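You operate a simulated robot arm through the tools that you are given. There is no shell and no other tool.

The job below is to be done with a simulated robot arm. You get a single attempt, and the scene is never put back.

TASK
Clamp and brush the short bar, then lay it in the teal tray.
Fine: brush all the dust off; put the brush back; open the clamp before you lift the bar. Set down upright: teal brush. What is to be rubbed or washed off counts as gone when no trace of it is left.

Only the result counts: the job must be done as asked and must still hold three seconds after the hand-in. Knocking over, shifting, dropping, spilling or breaking anything else fails it.

THE ROBOT
A 7-joint arm with a two-finger parallel gripper, fixed in place. Base frame: the origin is on the floor under the middle of its stand, x ahead of it, y to its left, z up; the work surface is at about z = 0.8. Lengths are in m, angles in rad, forces in N, time in s.
It reaches about 1.372 m from its shoulder. Its first joint turns from -2.601 to 2.601 rad. Payload 3.43 kg.
The TCP is the grasp point between the finger pads, 0.03 m short of the fingertips. In the tool frame z runs along the fingers and y along their closing line. The gripper opens to 0.094 m. The fingers are 0.028 m wide and 0.01 m thick; the gripper's body (0.05 by 0.096 m) begins 0.055 m behind the TCP.
Orientation is told as [roll, pitch, yaw] about the base's x, y, z axes, in that order, counted from this pose: with the fingers straight down and closing along the base's y, the tool's x points along the base's -x, its y along +y and its z along -z.

THE INTERFACE
- The arm moves only by the tool drive_tool. Its argument "moves" is one flat list of numbers, 6 for each row, row after row: the shift along the tool's x, y, z in m, then the turn, a rotation vector about the tool's x, y, z in rad. In form: [x, y, z, wx, wy, wz, x, y, z, wx, wy, wz, ...]. A call has 1 to 20 rows; each row shifts and turns the commanded pose from where the row before left it, along the tool's axes as they then stand. "gripper" is the gripper command, from -1 (shut) to 1 (fully open), values between in proportion, set as the call begins (left out, the last holds). Each row takes 0.2 s and may step no farther than 0.05 m and 0.15 rad from the row before; otherwise, or with a gripper value out of range, the whole call is refused. A pose out of reach is approached as far as the arm can. The call stops where the force on the tool passes 40 N (or 10 N more than at its start, if that is more) or the arm is blocked; 0.2 s more then pass. Each finger travels about 0.045 m/s and halts on what it meets, pressing with about 35 N; the grip force reading is that of the motor and also rises with nothing between the fingers. The clock runs only during rows and for 0.2 s after the last one: add rows that do not move to give the fingers time. It gives the time, the measured TCP pose, the force on the tool (base axes), the opening and the grip force at its end, in the units of the frame above (readings bear some noise), with the torque about the TCP (base axes, N m) and any sound that the robot's microphone picked up.
- Cameras (640 x 400 px; columns grow to the right, rows downward): "scene" is fixed at [0.2201, 0.4992, 1.4364]; the picture's right is [0.22, -0.98, 0.00], its down [-0.59, -0.13, -0.80] and it looks along [0.78, 0.18, -0.61] (base axes); focal length 277 px, centre (320, 200). "wrist" rides on the gripper at [0.076, 0.014, -0.103] in the tool frame; the picture's right is [-0.18, 0.98, 0.00], its down [-0.75, -0.14, -0.64] and it looks along [-0.63, -0.12, 0.77] (tool axes); focal length 243 px, centre (320, 200). There is no depth. A picture from a camera that has moved, and an enlarged one, comes with that camera's place and axes in the base frame and with its lens.
- grab_frame(camera): a new picture of that camera. No time passes.
- close_up(camera, box): a new picture of the part [left, top, right, bottom] of that camera's present view, enlarged. No time passes.
- close_job(): hands the job in; it is judged then, once.

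Nothing tells you positions but the pictures and the camera data. Unless the task says otherwise, let go and move clear before handing in.

The tools are called after "Call:" as name(argument=value, ...) on one line, values as JSON. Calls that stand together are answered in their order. drive_tool: Moves the arm, as the interface text tells. Its arguments: {"type":"object","properties":{"moves":{"type":"array","items":{"type":"number"}},"gripper":{"type":"number"}},"required":["moves"]} The other tools are called the same way: grab_frame (camera) takes a picture; close_up (camera, box) takes an enlarged picture of a part of a camera's view; close_job () hands the job in.

At the start:

```text
t: 0.0
tool_pos: [0.7121, 0.6838, 1.1917]
tcp_rot: [-0.001, -0.001, 0.001]
ft_force: [0.2, -0.3, 0.6]
torque: [0.0, 0.0, -0.06]
gripper_width: 0.0938
gripper_force: 0.1
```

scene: 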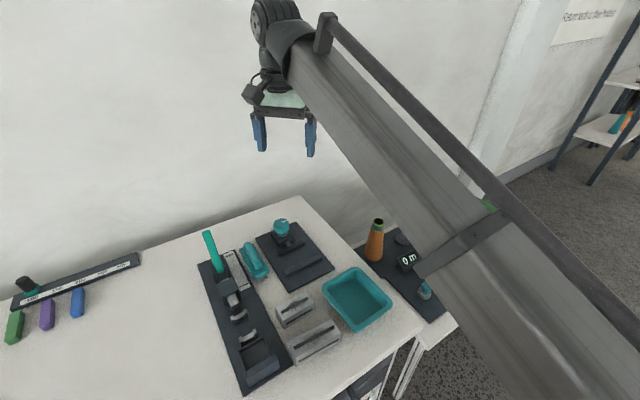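
wrist: 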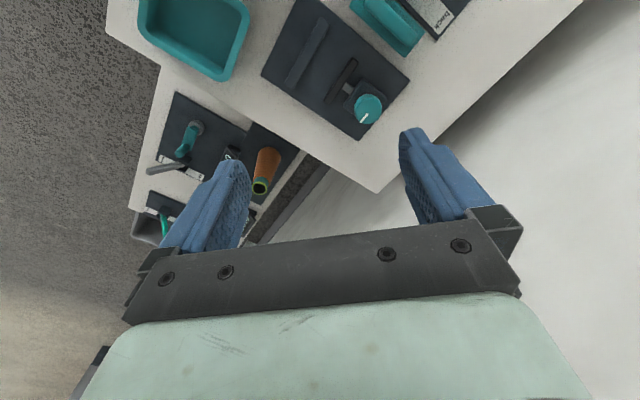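

The scene shows a table with two grey bars, a teal tray, a teal brush, a clamp board with a teal handle or knob, and more boards. I'll look closer at the parts before moving.

Call:
close_up(camera="scene", box=[180, 200, 340, 300])

Call:
close_up(camera="scene", box=[200, 280, 360, 380])

Call:
close_up(camera="scene", box=[300, 200, 460, 300])

Call:
close_up(camera="scene", box=[0, 240, 160, 340])

Call:
close_up(camera="wrist", box=[120, 0, 480, 225])

```text
4.00 times, centred on (260, 250) of scene
camera zoom: at [0.2201, 0.4992, 1.4364], right [0.22, -0.98, 0.0], down [-0.59, -0.13, -0.8], along [0.78, 0.18, -0.61], focal length 1108 px, centre (560, 0)
```

zoom: 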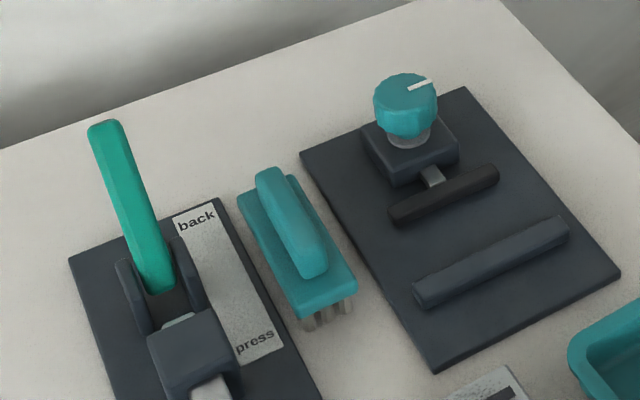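

```text
4.00 times, centred on (280, 330) of scene
camera zoom: at [0.2201, 0.4992, 1.4364], right [0.22, -0.98, 0.0], down [-0.59, -0.13, -0.8], along [0.78, 0.18, -0.61], focal length 1108 px, centre (480, -320)
```

zoom: 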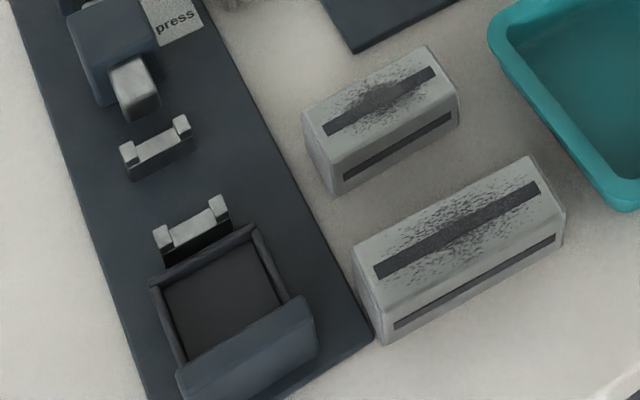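

```text
4.00 times, centred on (380, 250) of scene
camera zoom: at [0.2201, 0.4992, 1.4364], right [0.22, -0.98, 0.0], down [-0.59, -0.13, -0.8], along [0.78, 0.18, -0.61], focal length 1108 px, centre (80, 0)
```

zoom: 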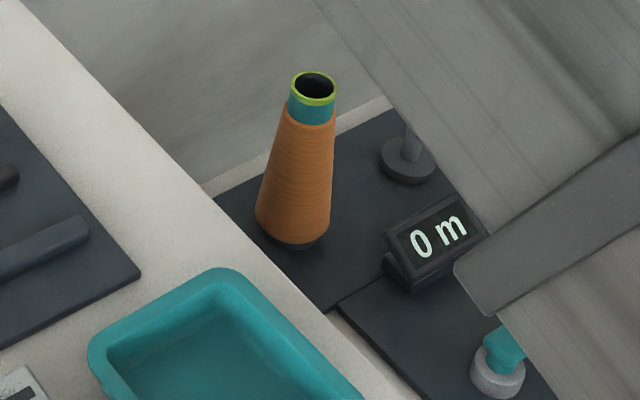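

```text
4.00 times, centred on (80, 290) of scene
camera zoom: at [0.2201, 0.4992, 1.4364], right [0.22, -0.98, 0.0], down [-0.59, -0.13, -0.8], along [0.78, 0.18, -0.61], focal length 1108 px, centre (1280, -160)
```

zoom: 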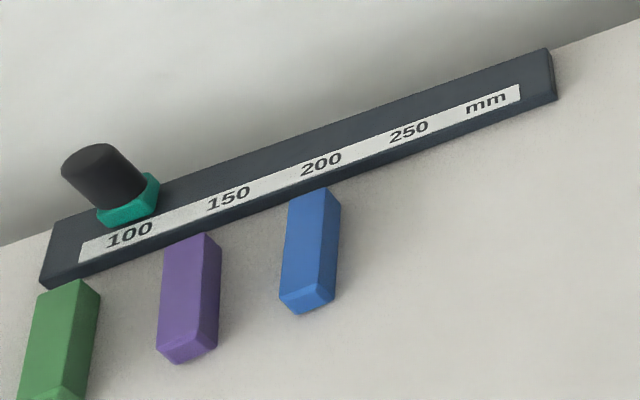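

```text
1.78 times, centred on (300, 112) of wrist
camera zoom: at [0.6363, 0.697, 1.2933], right [0.18, 0.98, 0.0], down [0.75, -0.14, 0.64], along [0.63, -0.12, -0.77], focal length 431 px, centre (356, 356)
```

zoom: 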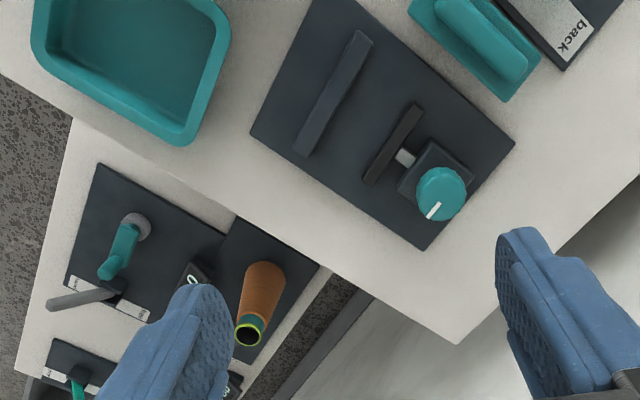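

I see the short bar near (0.57, 0.64), a screw vise with a teal knob near (0.78, 0.74), the brush near (0.69, 0.80) and the tray near (0.65, 0.50). I'll tilt the wrist camera to look straight down and measure these properly.

Call:
drive_tool(moves=[0, 0, 0, 0, 0.15, 0, 0, 0, 0, 0, 0.15, 0, 0, 0, 0, 0, 0.15, 0, 0, 0, 0, 0, 0.15, 0])

Call:
grab_frame(camera="wrist")

Call:
grab_frame(camera="scene")

```text
t: 1.0
tool_pos: [0.719, 0.719, 1.1133]
tcp_rot: [0.122, 0.352, 0.011]
ft_force: [0.9, 0.5, -0.3]
torque: [0.02, 0.02, -0.03]
gripper_width: 0.094
gripper_force: 0.1
out of reach, approached as far as the arm can: row 1, 2, 3, 4
```

```text
taken
camera wrist: at [0.6812, 0.7186, 1.2365], right [0.2, 0.98, 0.05], down [0.92, -0.21, 0.32], along [0.33, -0.02, -0.94], focal length 243 px, centre (320, 200)
```

wrist: 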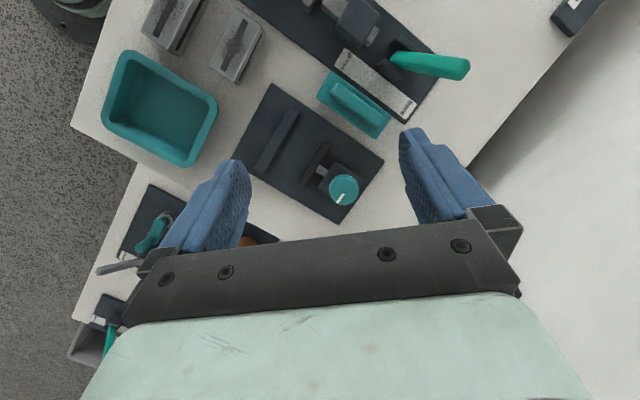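

```text
taken
```

scene: 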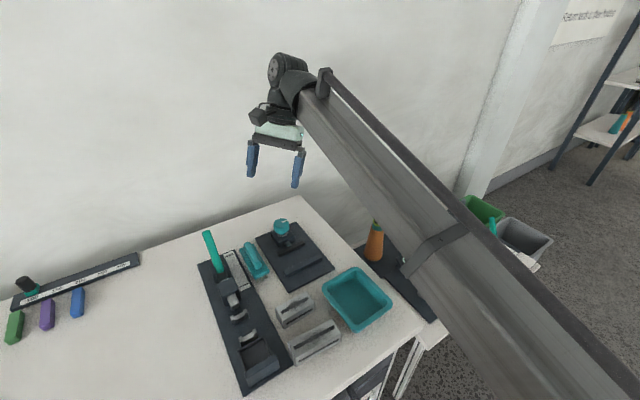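

The tilt was only partly reachable, but the view is useful. I'll zoom in on it to measure things.

Call:
close_up(camera="wrist", box=[80, 0, 280, 125])

Call:
close_up(camera="wrist", box=[220, 60, 440, 230])

Call:
close_up(camera="wrist", box=[300, 0, 500, 125])

```text
3.20 times, centred on (180, 62) of wrist
camera zoom: at [0.6812, 0.7186, 1.2365], right [0.2, 0.98, 0.05], down [0.92, -0.21, 0.32], along [0.33, -0.02, -0.94], focal length 776 px, centre (768, 640)
```

zoom: 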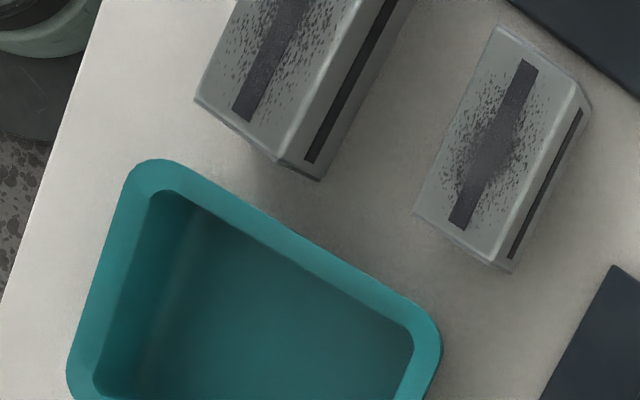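

```text
2.35 times, centred on (330, 145) of wrist
camera zoom: at [0.6812, 0.7186, 1.2365], right [0.2, 0.98, 0.05], down [0.92, -0.21, 0.32], along [0.33, -0.02, -0.94], focal length 571 px, centre (296, 329)
```

zoom: 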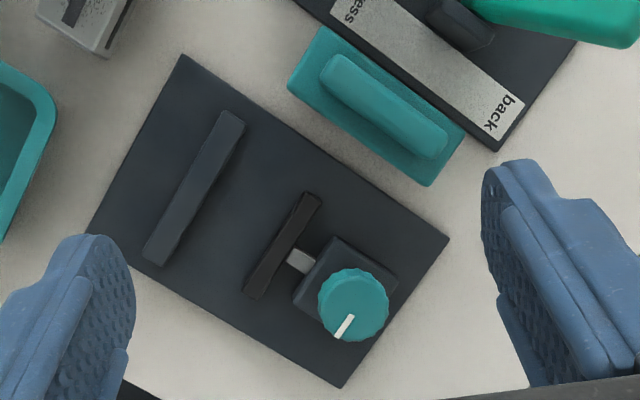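

```text
3.20 times, centred on (400, 62) of wrist
camera zoom: at [0.6812, 0.7186, 1.2365], right [0.2, 0.98, 0.05], down [0.92, -0.21, 0.32], along [0.33, -0.02, -0.94], focal length 776 px, centre (64, 640)
```

zoom: 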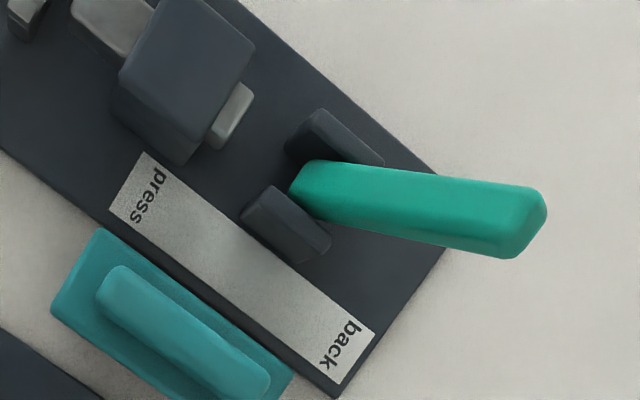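

Working numbers: the short bar is about 0.083×0.04×0.033, centred near (0.569, 0.639), with its long axis at about -45°. The vise board is turned 45°, with the knob near (0.80, 0.75), and the brush handle is near (0.682, 0.797). I'll undo the tilt and see how the arm responds.

Call:
drive_tool(moves=[0, 0, 0, 0, -0.15, 0, 0, 0, 0, 0, -0.15, 0, 0, 0, 0, 0, -0.15, 0, 0, 0, 0, 0, -0.15, 0, 0, 0, 0, 0, 0, 0])

```text
t: 2.2
tool_pos: [0.7174, 0.7174, 1.1126]
tcp_rot: [0.117, -0.251, -0.062]
ft_force: [0.1, -0.4, -0.3]
torque: [0.04, 0.02, -0.02]
gripper_width: 0.0937
gripper_force: 0.0
```

The commanded pose is clipped to what the arm reached. I'll level the tool and yaw it to +0.785, so the fingers close along the bar's long axis and across the brush handle.

Call:
drive_tool(moves=[0, 0, 0, 0.117, 0, 0, 0, 0, 0, 0, 0.1255, 0, 0, 0, 0, 0, 0.1255, 0, 0, 0, 0, 0, 0, -0.1412, 0, 0, 0, 0, 0, -0.1412, 0, 0, 0, 0, 0, -0.1412, 0, 0, 0, 0, 0, -0.1412, 0, 0, 0, 0, 0, -0.1412, 0, 0, 0, 0, 0, -0.1412, 0, 0, 0, 0, 0, 0])

```text
t: 4.4
tool_pos: [0.716, 0.7169, 1.1134]
tcp_rot: [0.004, 0.001, 0.788]
ft_force: [0.0, -0.1, -0.1]
torque: [0.03, -0.02, -0.01]
gripper_width: 0.0938
gripper_force: 0.1
```

Level at yaw 0.788. I'll move over the short bar's neighbourhood at a safe height to look.

Call:
drive_tool(moves=[0.04, 0.0122, 0.01, 0, 0, 0, 0.04, 0.0122, 0.01, 0, 0, 0, 0.04, 0.0122, 0.01, 0, 0, 0, 0.04, 0.0122, 0.01, 0, 0, 0, 0, 0, 0, 0, 0, 0])

Call:
grab_frame(camera="wrist")

Call:
grab_frame(camera="scene")

```text
t: 5.6
tool_pos: [0.5724, 0.6372, 1.0742]
tcp_rot: [0.003, 0.001, 0.786]
ft_force: [1.0, 0.4, 0.7]
torque: [0.01, 0.0, -0.02]
gripper_width: 0.0943
gripper_force: 0.1
```

```text
taken
camera wrist: at [0.5086, 0.5928, 1.1767], right [-0.57, 0.82, 0.0], down [0.63, 0.43, 0.64], along [0.53, 0.36, -0.77], focal length 243 px, centre (320, 200)
```

wrist: 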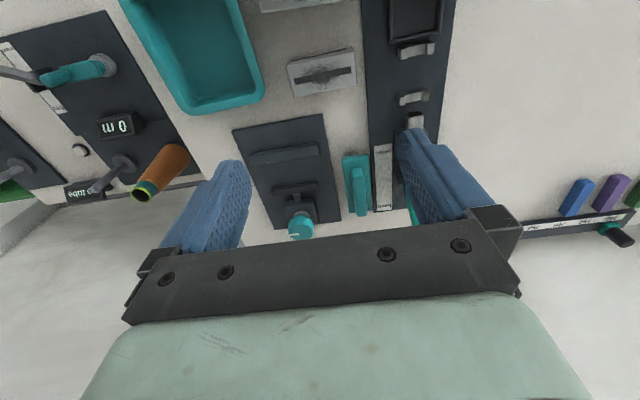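

```text
taken
```

scene: 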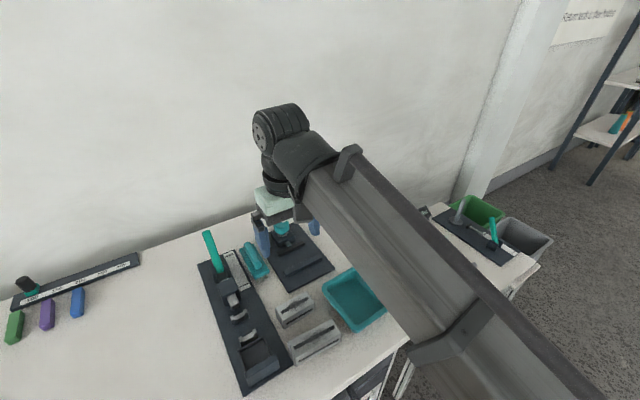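

Good view of the bar, vise and tray. I'll zoom in for measurements.

Call:
close_up(camera="wrist", box=[260, 0, 420, 100])

Call:
close_up(camera="wrist", box=[220, 100, 400, 250])

Call:
close_up(camera="wrist", box=[100, 0, 300, 125])

```text
4.00 times, centred on (340, 50) of wrist
camera zoom: at [0.5086, 0.5928, 1.1767], right [-0.57, 0.82, 0.0], down [0.63, 0.43, 0.64], along [0.53, 0.36, -0.77], focal length 970 px, centre (240, 800)
```

zoom: 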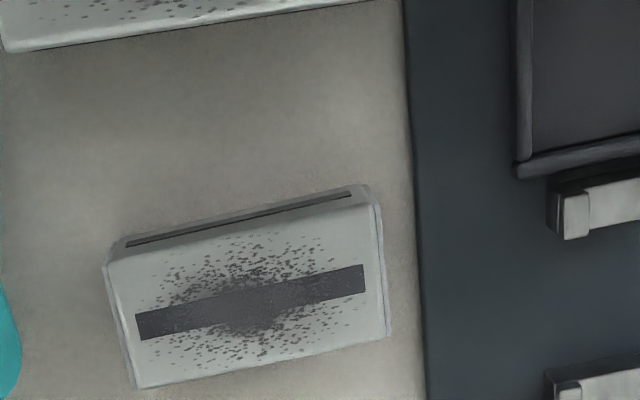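

```text
2.67 times, centred on (310, 175) of wrist
camera zoom: at [0.5086, 0.5928, 1.1767], right [-0.57, 0.82, 0.0], down [0.63, 0.43, 0.64], along [0.53, 0.36, -0.77], focal length 647 px, centre (347, 267)
```

zoom: 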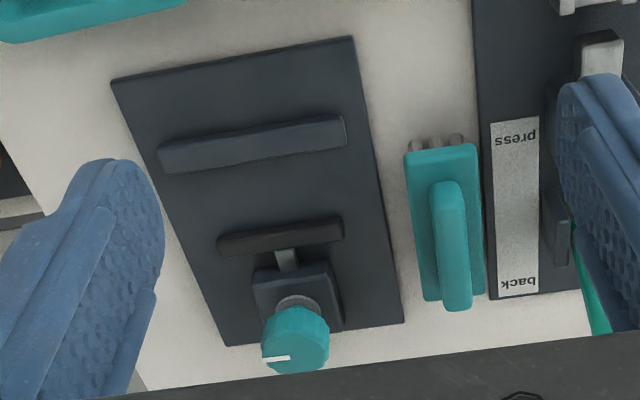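

```text
3.20 times, centred on (200, 62) of wrist
camera zoom: at [0.5086, 0.5928, 1.1767], right [-0.57, 0.82, 0.0], down [0.63, 0.43, 0.64], along [0.53, 0.36, -0.77], focal length 776 px, centre (704, 640)
```

zoom: 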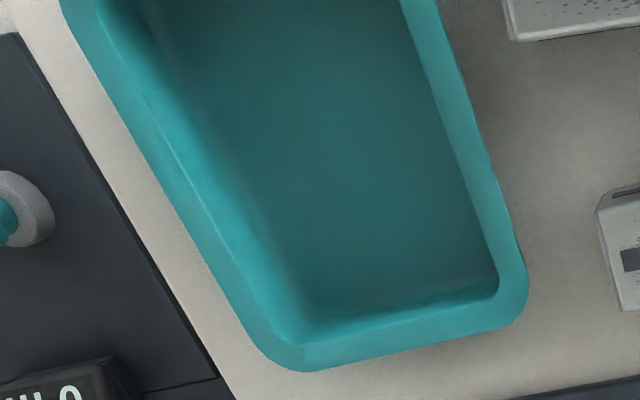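

The bar measures about 0.084 long and 0.039 wide, with its top at z≈0.833, centred at (0.5696, 0.6389). I'll descend with the fingers over its ends and check alignment before going lower.

Call:
drive_tool(moves=[0.0008, 0.0032, 0.045, 0, 0, -0.01, 0, 0, 0.045, 0, 0, 0, 0, 0, 0.045, 0, 0, 0, 0, 0, 0.045, 0, 0, 0, 0, 0, 0, 0, 0, 0], gripper=1)

Call:
grab_frame(camera="wrist")

Call:
close_up(camera="wrist", box=[200, 80, 460, 240])

Call:
close_up(camera="scene", box=[200, 240, 360, 340])

```text
t: 6.8
tool_pos: [0.5664, 0.641, 0.8908]
tcp_rot: [0.003, 0.002, 0.797]
ft_force: [0.8, 0.7, -0.9]
torque: [0.05, -0.02, -0.02]
gripper_width: 0.094
gripper_force: 0.0
```

```text
taken
camera wrist: at [0.5027, 0.5956, 0.9921], right [-0.57, 0.82, 0.0], down [0.63, 0.44, 0.64], along [0.52, 0.37, -0.77], focal length 243 px, centre (320, 200)
```

wrist: 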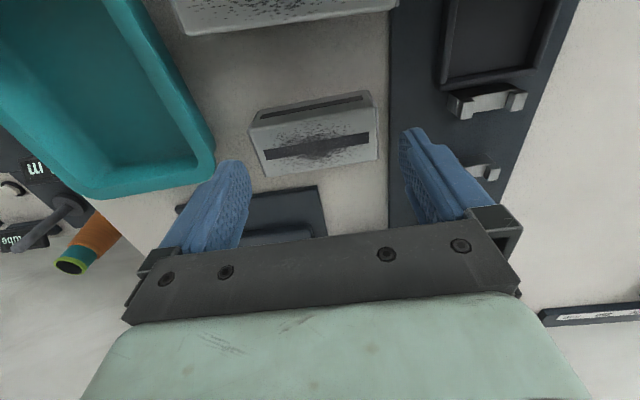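

```text
2.46 times, centred on (330, 160) of wrist
camera zoom: at [0.5027, 0.5956, 0.9921], right [-0.57, 0.82, 0.0], down [0.63, 0.44, 0.64], along [0.52, 0.37, -0.77], focal length 597 px, centre (295, 298)
```

zoom: 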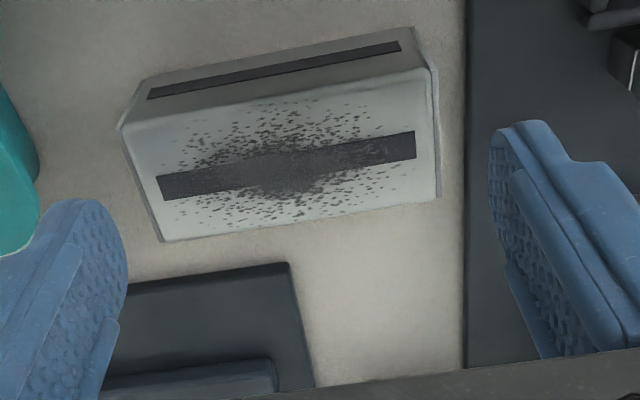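

```text
4.00 times, centred on (280, 290) of scene
camera zoom: at [0.2201, 0.4992, 1.4364], right [0.22, -0.98, 0.0], down [-0.59, -0.13, -0.8], along [0.78, 0.18, -0.61], focal length 1108 px, centre (480, -160)
```

zoom: 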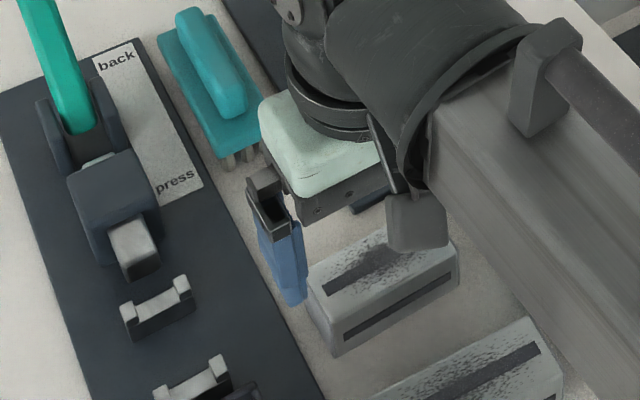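

The fingers straddle the bar's ends, off centre by about 4 mm. I'll correct that, go down a little and recheck.

Call:
drive_tool(moves=[-0.002, -0.0035, 0.016, 0, 0, 0, 0, 0, 0, 0, 0, 0, 0, 0, 0, 0, 0, 0])

Call:
grab_frame(camera="wrist")

Call:
close_up(camera="wrist", box=[200, 80, 460, 240])

```text
t: 7.6
tool_pos: [0.5701, 0.6403, 0.8753]
tcp_rot: [0.005, 0.002, 0.798]
ft_force: [-0.1, 0.2, 0.3]
torque: [0.02, 0.0, 0.01]
gripper_width: 0.094
gripper_force: 0.1
```

```text
taken
camera wrist: at [0.5066, 0.5944, 0.9774], right [-0.57, 0.82, 0.0], down [0.63, 0.44, 0.64], along [0.52, 0.37, -0.77], focal length 243 px, centre (320, 200)
```

wrist: 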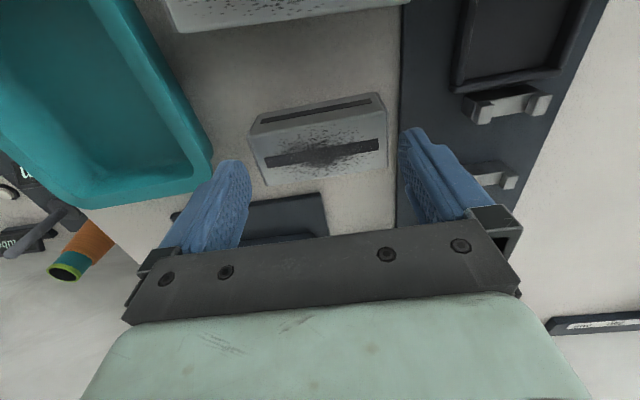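

```text
2.46 times, centred on (330, 160) of wrist
camera zoom: at [0.5066, 0.5944, 0.9774], right [-0.57, 0.82, 0.0], down [0.63, 0.44, 0.64], along [0.52, 0.37, -0.77], focal length 597 px, centre (295, 298)
```

zoom: 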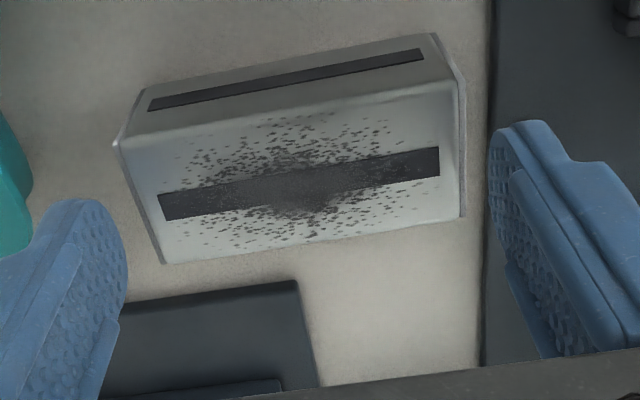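

Aligned to within about 1 mm. I'll descend to grip height with the fingertips at z≈0.818, clear of the neighbouring board, and close on the bar's ends.

Call:
drive_tool(moves=[-0.0008, 0, 0.009, 0, 0, 0, 0, 0, 0.009, 0, 0, 0, 0, 0, 0.009, 0, 0, 0, 0, 0, 0, 0, 0, 0])

Call:
close_up(camera="wrist", box=[200, 80, 460, 240])

Call:
close_up(camera="scene", box=[200, 240, 360, 340])

```text
t: 8.6
tool_pos: [0.5705, 0.6405, 0.8502]
tcp_rot: [0.004, 0.002, 0.799]
ft_force: [-0.4, 0.1, 0.3]
torque: [0.0, -0.01, 0.02]
gripper_width: 0.0941
gripper_force: 0.0
```

```text
2.46 times, centred on (330, 160) of wrist
camera zoom: at [0.5071, 0.5944, 0.9519], right [-0.57, 0.82, 0.0], down [0.63, 0.44, 0.64], along [0.52, 0.37, -0.77], focal length 597 px, centre (295, 298)
```

zoom: 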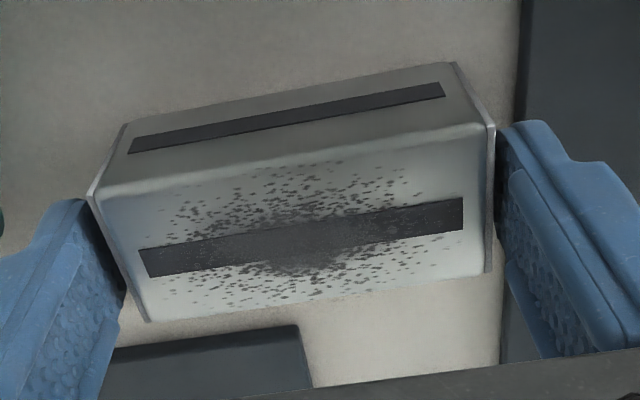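

```text
4.00 times, centred on (280, 290) of scene
camera zoom: at [0.2201, 0.4992, 1.4364], right [0.22, -0.98, 0.0], down [-0.59, -0.13, -0.8], along [0.78, 0.18, -0.61], focal length 1108 px, centre (480, -160)
```

zoom: 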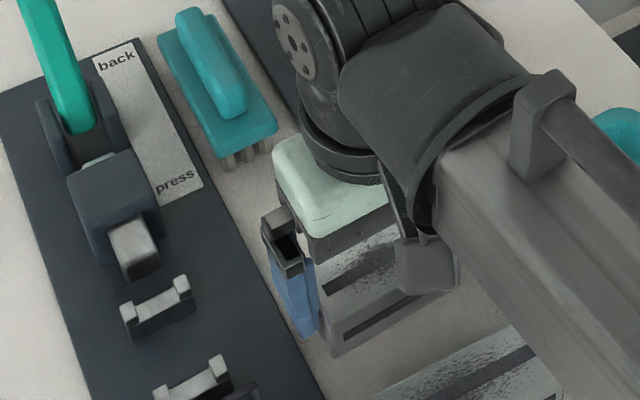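

Both fingers are outside the bar's ends with no contact force. I'll close the gripper.

Call:
drive_tool(moves=[0, 0, 0, 0, 0, 0, 0, 0, 0, 0, 0, 0, 0, 0, 0, 0, 0, 0], gripper=-1)

Call:
grab_frame(camera="wrist")

```text
t: 9.4
tool_pos: [0.5704, 0.6386, 0.8487]
tcp_rot: [0.002, 0.003, 0.798]
ft_force: [0.5, -0.1, -0.3]
torque: [0.03, 0.03, 0.01]
gripper_width: 0.0843
gripper_force: 35.0
```

```text
taken
camera wrist: at [0.5071, 0.5944, 0.952], right [-0.57, 0.82, 0.0], down [0.63, 0.44, 0.64], along [0.52, 0.37, -0.77], focal length 243 px, centre (320, 200)
```

wrist: 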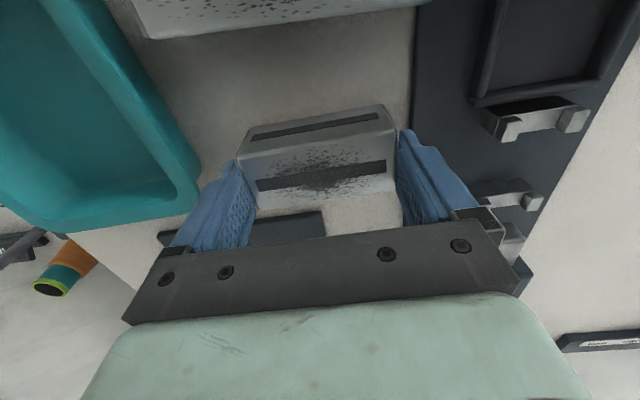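

Gripped: the opening reads 0.0843, which is the bar's length, at 35 N. I'll lift and move past the vise so the camera looks straight down on the jaws.

Call:
drive_tool(moves=[0, 0, -0.02, 0, 0, 0, 0, 0, -0.04, 0, 0, 0, 0, 0, -0.05, 0, 0, 0, 0, 0, -0.05, 0, 0, 0, 0, 0, -0.04, 0, 0, 0, -0.04, -0.0142, 0, 0, 0, 0, -0.04, -0.0142, 0, 0, 0, 0, -0.04, -0.0142, 0, 0, 0, 0, -0.04, -0.0142, 0, 0, 0, 0, -0.04, -0.0142, 0, 0, 0, 0, -0.04, -0.0142, 0, 0, 0, 0, 0, 0, 0, 0, 0, 0, 0, 0, 0, 0, 0, 0])

Call:
grab_frame(camera="wrist")

Call:
grab_frame(camera="scene")

```text
t: 12.2
tool_pos: [0.7972, 0.7535, 1.0507]
tcp_rot: [0.005, 0.004, 0.798]
ft_force: [0.1, 0.5, -1.5]
torque: [0.0, 0.02, -0.02]
gripper_width: 0.0842
gripper_force: 34.4
```

```text
taken
camera wrist: at [0.7339, 0.7081, 1.153], right [-0.57, 0.82, 0.0], down [0.63, 0.44, 0.64], along [0.52, 0.37, -0.77], focal length 243 px, centre (320, 200)
```

wrist: 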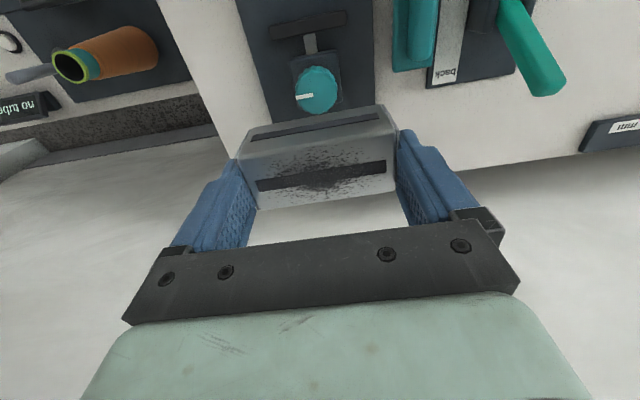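

```text
taken
```

scene: 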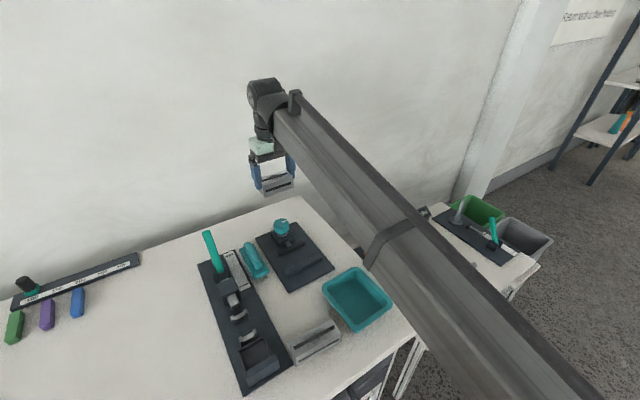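

The bar is held firmly. The fixed jaw is just out of frame, so I'll back up a little to see both jaws.

Call:
drive_tool(moves=[0.03, 0, 0, 0, 0, 0, 0.03, 0, 0, 0, 0, 0, 0.01, 0, 0, 0, 0, 0, 0, 0, 0, 0, 0, 0, 0, 0, 0, 0, 0, 0])

Call:
grab_frame(camera="wrist")

Call:
close_up(camera="wrist", box=[220, 0, 400, 112])

Call:
close_up(camera="scene", box=[220, 200, 360, 300])

```text
t: 13.4
tool_pos: [0.7511, 0.7041, 1.0492]
tcp_rot: [0.004, 0.001, 0.798]
ft_force: [-0.3, 0.2, -0.2]
torque: [0.0, 0.01, -0.01]
gripper_width: 0.0843
gripper_force: 34.9
```

```text
taken
camera wrist: at [0.6866, 0.6579, 1.1516], right [-0.57, 0.82, 0.0], down [0.63, 0.44, 0.64], along [0.52, 0.37, -0.77], focal length 243 px, centre (320, 200)
```

wrist: 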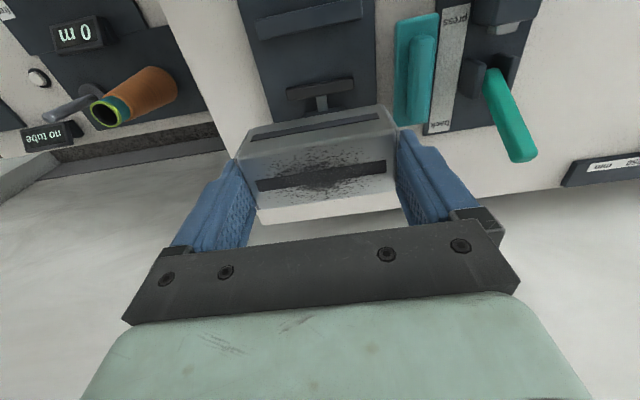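

```text
3.56 times, centred on (310, 56) of wrist
camera zoom: at [0.6866, 0.6579, 1.1516], right [-0.57, 0.82, 0.0], down [0.63, 0.44, 0.64], along [0.52, 0.37, -0.77], focal length 863 px, centre (356, 712)
```

zoom: 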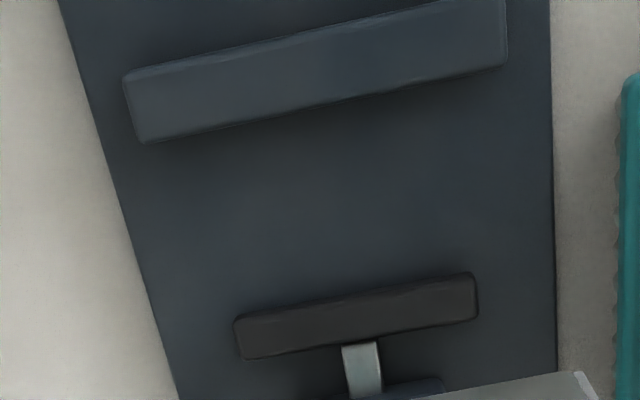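

```text
4.00 times, centred on (290, 250) of scene
camera zoom: at [0.2201, 0.4992, 1.4364], right [0.22, -0.98, 0.0], down [-0.59, -0.13, -0.8], along [0.78, 0.18, -0.61], focal length 1108 px, centre (440, 0)
```

zoom: 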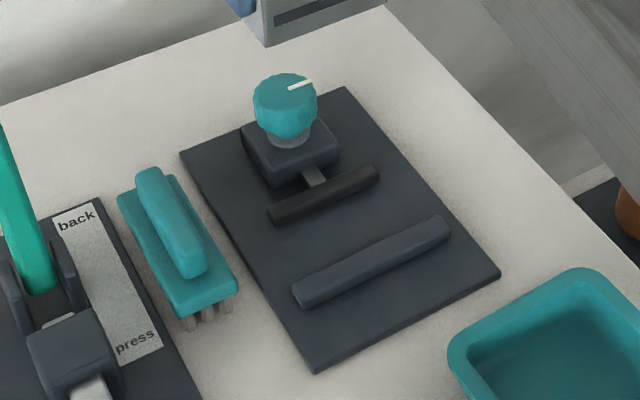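

Clear view. The gap between the jaws is about 0.057, with the fixed jaw's inner face mid near (0.714, 0.665) and the movable one near (0.755, 0.705). I'll position the bar between them and lower part-way.

Call:
drive_tool(moves=[0.0246, -0.0011, 0, 0, 0, 0, 0, 0, 0.04, 0, 0, 0, 0, 0, 0.04, 0, 0, 0, 0, 0, 0.04, 0, 0, 0, 0, 0, 0.01, 0, 0, 0, 0, 0, 0, 0, 0, 0, 0, 0, 0, 0, 0, 0])

Call:
grab_frame(camera="wrist")

Call:
close_up(camera="scene", box=[220, 200, 360, 300])

```text
t: 15.0
tool_pos: [0.731, 0.6849, 0.9217]
tcp_rot: [0.003, 0.001, 0.798]
ft_force: [-0.3, -0.4, -0.9]
torque: [0.01, -0.02, -0.02]
gripper_width: 0.0843
gripper_force: 34.6
```

```text
taken
camera wrist: at [0.6694, 0.6392, 1.0235], right [-0.57, 0.82, 0.0], down [0.63, 0.44, 0.64], along [0.52, 0.37, -0.77], focal length 243 px, centre (320, 200)
```

wrist: 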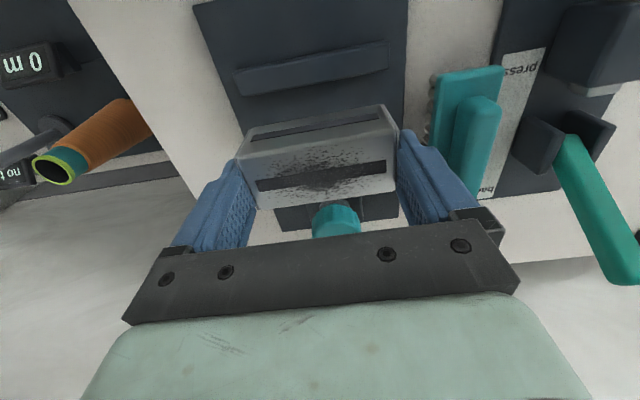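

```text
4.00 times, centred on (290, 250) of scene
camera zoom: at [0.2201, 0.4992, 1.4364], right [0.22, -0.98, 0.0], down [-0.59, -0.13, -0.8], along [0.78, 0.18, -0.61], focal length 1108 px, centre (440, 0)
```

zoom: 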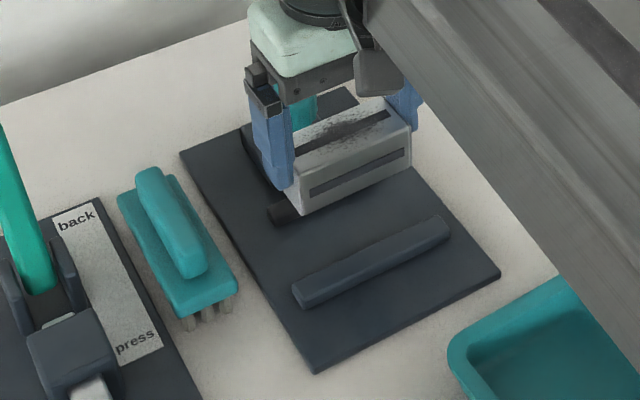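

The bar is centred over the gap. I'll lower it in steps, watching for contact with the board.

Call:
drive_tool(moves=[0, 0, 0.02, 0, 0, 0, 0, 0, 0.02, 0, 0, 0, 0, 0, 0.012, 0, 0, 0, 0, 0, 0, 0, 0, 0, 0, 0, 0, 0, 0, 0])

Call:
close_up(camera="scene", box=[240, 210, 340, 280])

Call:
grab_frame(camera="wrist")

```text
t: 16.2
tool_pos: [0.7331, 0.6852, 0.8661]
tcp_rot: [0.003, 0.002, 0.798]
ft_force: [0.4, -0.7, -0.9]
torque: [0.01, 0.01, 0.03]
gripper_width: 0.0843
gripper_force: 34.9
```

```text
5.71 times, centred on (290, 245) of scene
camera zoom: at [0.2201, 0.4992, 1.4364], right [0.22, -0.98, 0.0], down [-0.59, -0.13, -0.8], along [0.78, 0.18, -0.61], focal length 1584 px, centre (491, -57)
```

zoom: 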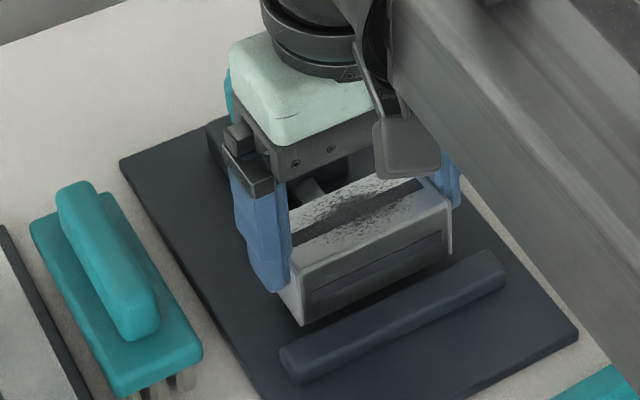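

```text
taken
camera wrist: at [0.6698, 0.6398, 0.9692], right [-0.57, 0.82, 0.0], down [0.63, 0.44, 0.64], along [0.52, 0.37, -0.77], focal length 243 px, centre (320, 200)
```

wrist: 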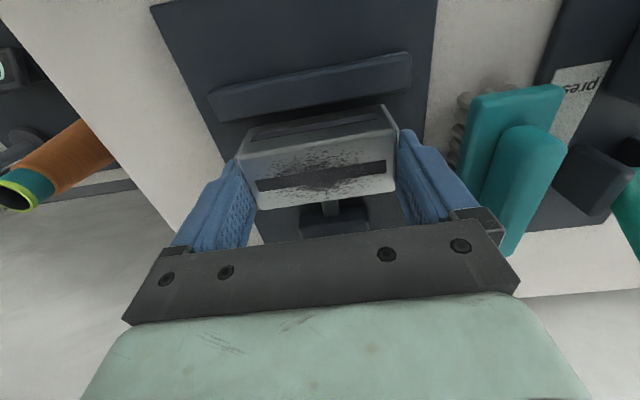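

The bar is inside the gap with no contact yet. I'll lower it gently in small steps.

Call:
drive_tool(moves=[0, 0, 0.002, 0, 0, 0, 0, 0, 0.002, 0, 0, 0, 0, 0, 0, 0, 0, 0])

```text
t: 17.0
tool_pos: [0.7341, 0.6848, 0.8637]
tcp_rot: [0.003, 0.002, 0.798]
ft_force: [-0.3, 0.0, -1.8]
torque: [0.0, 0.01, 0.04]
gripper_width: 0.0842
gripper_force: 35.0
```

Call:
drive_tool(moves=[0, 0, 0.002, 0, 0, 0, 0, 0, 0, 0, 0, 0])

Call:
close_up(camera="scene", box=[250, 230, 330, 280])

```text
t: 17.6
tool_pos: [0.7342, 0.6836, 0.8616]
tcp_rot: [0.005, 0.001, 0.798]
ft_force: [0.2, -0.3, -1.5]
torque: [0.0, 0.01, 0.0]
gripper_width: 0.0846
gripper_force: 35.1
```

```text
8.00 times, centred on (290, 255) of scene
camera zoom: at [0.2201, 0.4992, 1.4364], right [0.22, -0.98, 0.0], down [-0.59, -0.13, -0.8], along [0.78, 0.18, -0.61], focal length 2217 px, centre (560, -240)
```

zoom: 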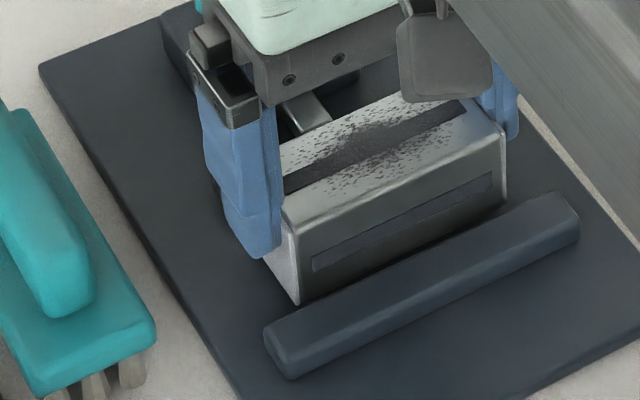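

Call:
drive_tool(moves=[0, 0, 0.0015, 0, 0, 0, 0, 0, 0, 0, 0, 0])

```text
t: 18.2
tool_pos: [0.7336, 0.6842, 0.8616]
tcp_rot: [0.002, 0.001, 0.798]
ft_force: [0.1, 0.0, -0.7]
torque: [0.02, -0.03, 0.01]
gripper_width: 0.0845
gripper_force: 34.9
```

Call:
drive_tool(moves=[0, 0, 0.0015, 0, 0, 0, 0, 0, 0, 0, 0, 0])

Call:
close_up(camera="scene", box=[250, 230, 330, 280])

```text
t: 18.8
tool_pos: [0.7325, 0.6848, 0.8599]
tcp_rot: [0.003, 0.003, 0.798]
ft_force: [0.2, -0.2, -0.8]
torque: [0.03, -0.02, 0.03]
gripper_width: 0.0842
gripper_force: 35.3
```

```text
8.00 times, centred on (290, 255) of scene
camera zoom: at [0.2201, 0.4992, 1.4364], right [0.22, -0.98, 0.0], down [-0.59, -0.13, -0.8], along [0.78, 0.18, -0.61], focal length 2217 px, centre (560, -240)
```

zoom: 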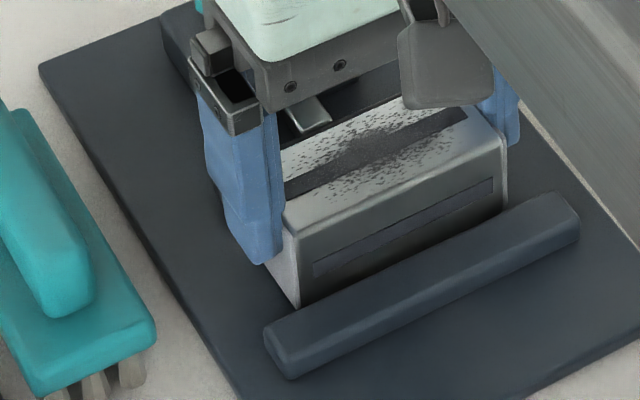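

Call:
drive_tool(moves=[0, 0, 0.0015, 0, 0, 0, 0, 0, 0, 0, 0, 0])

```text
t: 19.4
tool_pos: [0.7334, 0.6838, 0.8578]
tcp_rot: [0.004, 0.002, 0.798]
ft_force: [0.3, -0.3, -0.8]
torque: [0.0, -0.02, 0.0]
gripper_width: 0.0844
gripper_force: 35.2
```

Call:
drive_tool(moves=[0, 0, 0.0015, 0, 0, 0, 0, 0, 0, 0, 0, 0])

```text
t: 20.0
tool_pos: [0.7331, 0.6855, 0.8574]
tcp_rot: [0.004, 0.001, 0.796]
ft_force: [1.3, -3.1, 9.6]
torque: [-0.41, -0.24, -0.03]
gripper_width: 0.0845
gripper_force: 34.8
```

Contact at 9.6 N with TCP z≈0.857, so the bar rests on the board. I'll release and rise straight up.

Call:
drive_tool(moves=[0, 0, 0, 0, 0, 0, 0, 0, 0, 0, 0, 0, 0, 0, 0, 0, 0, 0], gripper=1)

Call:
close_up(camera="wrist", box=[200, 80, 460, 240])

```text
t: 20.8
tool_pos: [0.7341, 0.686, 0.856]
tcp_rot: [0.0, 0.003, 0.798]
ft_force: [-0.3, -1.0, -0.6]
torque: [0.01, 0.01, -0.01]
gripper_width: 0.0938
gripper_force: 0.0
```

```text
2.46 times, centred on (330, 160) of wrist
camera zoom: at [0.6697, 0.6396, 0.959], right [-0.57, 0.82, 0.0], down [0.63, 0.44, 0.64], along [0.52, 0.37, -0.77], focal length 597 px, centre (295, 298)
```

zoom: 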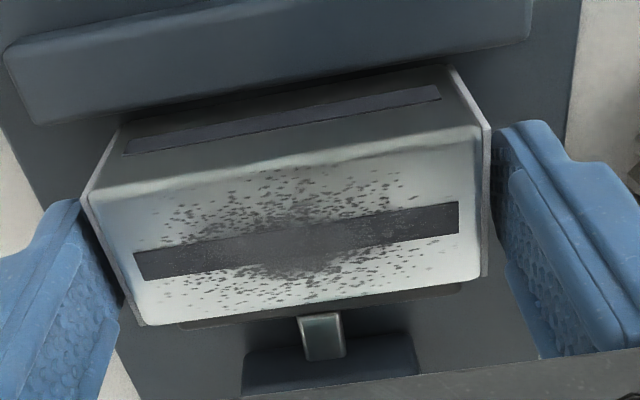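

Released cleanly. I'll rise and move over the knob.

Call:
drive_tool(moves=[0, 0, -0.01, 0, 0, 0, 0, 0, -0.02, 0, 0, 0, 0, 0, -0.04, 0, 0, 0, 0, 0, -0.04, 0, 0, 0, -0.03, -0.0005, 0, 0, 0, 0, -0.03, -0.0005, 0, 0, 0, 0, -0.0324, -0.0004, 0, 0, 0, 0, 0, 0, 0, 0, 0, 0, 0, 0, 0, 0, 0, 0])

Call:
grab_frame(camera="wrist")

Call:
close_up(camera="wrist", box=[200, 80, 460, 240])

Call:
close_up(camera="scene", box=[240, 200, 340, 270])

```text
t: 22.8
tool_pos: [0.798, 0.7494, 0.9632]
tcp_rot: [0.003, 0.0, 0.798]
ft_force: [-0.2, -0.3, -0.4]
torque: [-0.03, 0.0, -0.02]
gripper_width: 0.0938
gripper_force: 0.0
```

```text
taken
camera wrist: at [0.7354, 0.7033, 1.0669], right [-0.57, 0.82, 0.0], down [0.63, 0.44, 0.64], along [0.52, 0.37, -0.77], focal length 243 px, centre (320, 200)
```

wrist: 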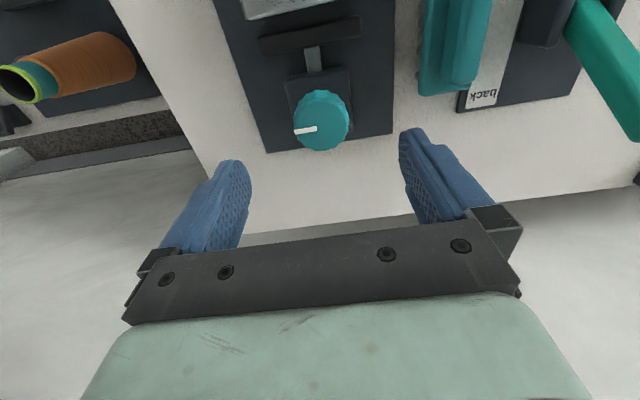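

```text
2.46 times, centred on (330, 160) of wrist
camera zoom: at [0.7354, 0.7033, 1.0669], right [-0.57, 0.82, 0.0], down [0.63, 0.44, 0.64], along [0.52, 0.37, -0.77], focal length 597 px, centre (295, 298)
```

zoom: 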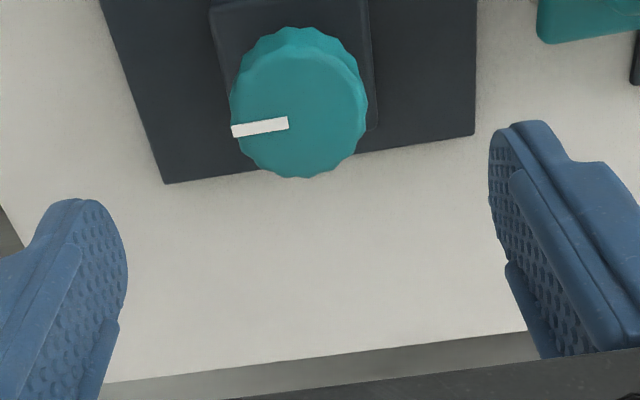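

```text
5.71 times, centred on (290, 235) of scene
camera zoom: at [0.2201, 0.4992, 1.4364], right [0.22, -0.98, 0.0], down [-0.59, -0.13, -0.8], along [0.78, 0.18, -0.61], focal length 1584 px, centre (491, 0)
```

zoom: 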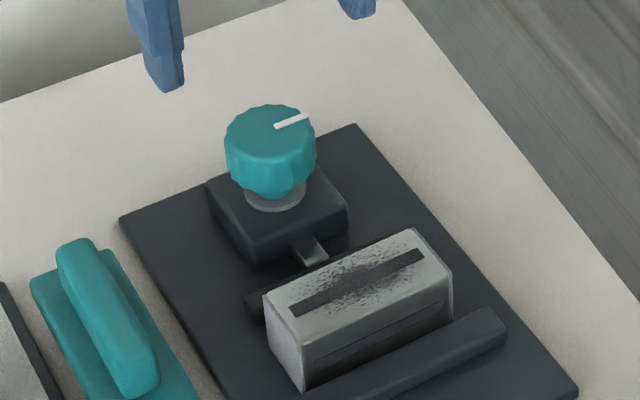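

Knob centre is about (0.7994, 0.7504), top z≈0.874. I'll correct about 2 mm and descend around it with open fingers.

Call:
drive_tool(moves=[-0.0024, 0.0011, 0.03, 0, 0, 0, 0, 0, 0.03, 0, 0, 0, 0, 0, 0.0265, 0, 0, 0, 0, 0, 0, 0, 0, 0, 0, 0, 0, 0, 0, 0])

Call:
close_up(camera="wrist", box=[200, 80, 460, 240])

Call:
close_up(camera="scene", box=[240, 200, 340, 270])

```text
t: 24.0
tool_pos: [0.7987, 0.7517, 0.877]
tcp_rot: [0.004, 0.002, 0.796]
ft_force: [-0.8, -0.2, -0.4]
torque: [0.03, 0.03, 0.0]
gripper_width: 0.0943
gripper_force: 0.1
```

```text
2.46 times, centred on (330, 160) of wrist
camera zoom: at [0.736, 0.7065, 0.9807], right [-0.57, 0.82, 0.0], down [0.63, 0.44, 0.64], along [0.52, 0.37, -0.77], focal length 597 px, centre (295, 298)
```

zoom: 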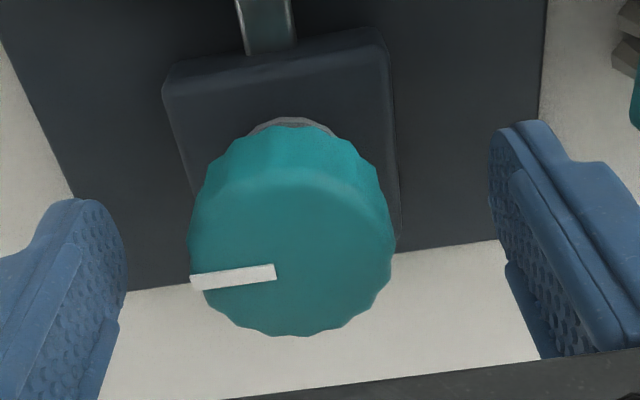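

```text
5.71 times, centred on (290, 235) of scene
camera zoom: at [0.2201, 0.4992, 1.4364], right [0.22, -0.98, 0.0], down [-0.59, -0.13, -0.8], along [0.78, 0.18, -0.61], focal length 1584 px, centre (491, 0)
```

zoom: 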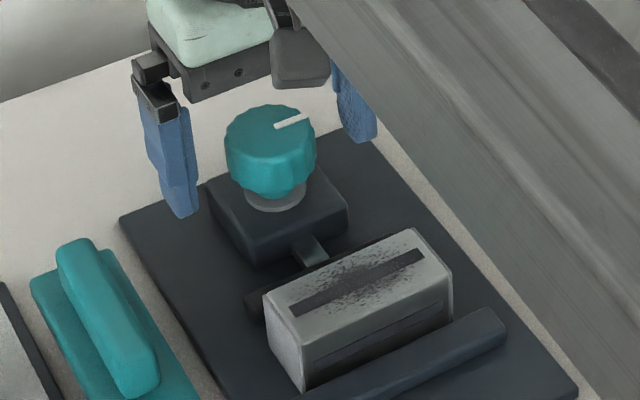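

Centred within about 1 mm. I'll close on the knob.

Call:
drive_tool(moves=[0, 0, 0, 0, 0, 0, 0, 0, 0, 0, 0, 0, 0, 0, 0, 0, 0, 0, 0, 0, 0, 0, 0, 0, 0, 0, 0, 0, 0, 0], gripper=-1)

Call:
close_up(camera="wrist", box=[200, 80, 460, 240])

```text
t: 25.2
tool_pos: [0.8012, 0.7506, 0.8778]
tcp_rot: [0.001, 0.002, 0.796]
ft_force: [8.2, -7.5, -0.2]
torque: [-0.25, -0.25, -0.02]
gripper_width: 0.0478
gripper_force: 44.7
```

```text
2.46 times, centred on (330, 160) of wrist
camera zoom: at [0.7369, 0.7056, 0.9807], right [-0.57, 0.82, 0.0], down [0.63, 0.44, 0.64], along [0.52, 0.37, -0.77], focal length 597 px, centre (295, 298)
```

zoom: 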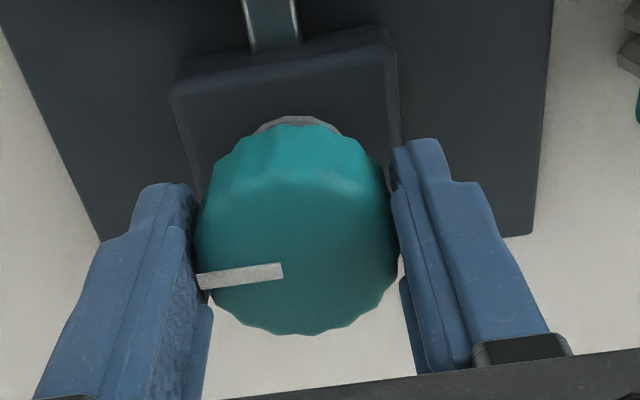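

The arm was nudged about 1.3 mm by the knob. I'll relieve that offset and try a small clockwise turn.

Call:
drive_tool(moves=[0, -0.0015, 0, 0, 0, 0, 0, 0, 0, 0, 0, 0.1, 0, 0, 0, 0, 0, 0.1, 0, 0, 0, 0, 0, 0])

Call:
close_up(camera="scene", box=[240, 200, 340, 270])

Call:
close_up(camera="wrist", box=[200, 80, 460, 240])

```text
t: 26.2
tool_pos: [0.7994, 0.7521, 0.8779]
tcp_rot: [0.005, 0.003, 0.596]
ft_force: [-0.8, -4.1, -4.1]
torque: [0.28, -0.7, -0.06]
gripper_width: 0.0476
gripper_force: 44.7
```

```text
5.71 times, centred on (290, 235) of scene
camera zoom: at [0.2201, 0.4992, 1.4364], right [0.22, -0.98, 0.0], down [-0.59, -0.13, -0.8], along [0.78, 0.18, -0.61], focal length 1584 px, centre (491, 0)
```

zoom: 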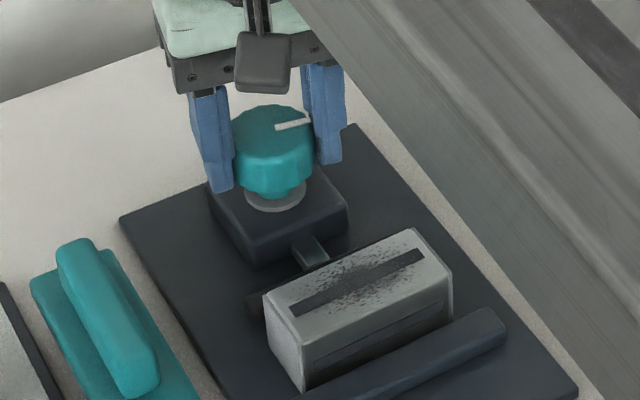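

```text
2.46 times, centred on (330, 160) of wrist
camera zoom: at [0.7294, 0.7193, 0.9809], right [-0.4, 0.92, 0.0], down [0.71, 0.31, 0.64], along [0.58, 0.26, -0.77], focal length 597 px, centre (295, 298)
```

zoom: 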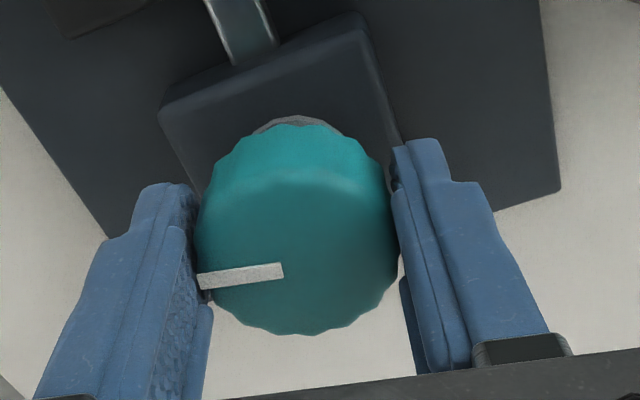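

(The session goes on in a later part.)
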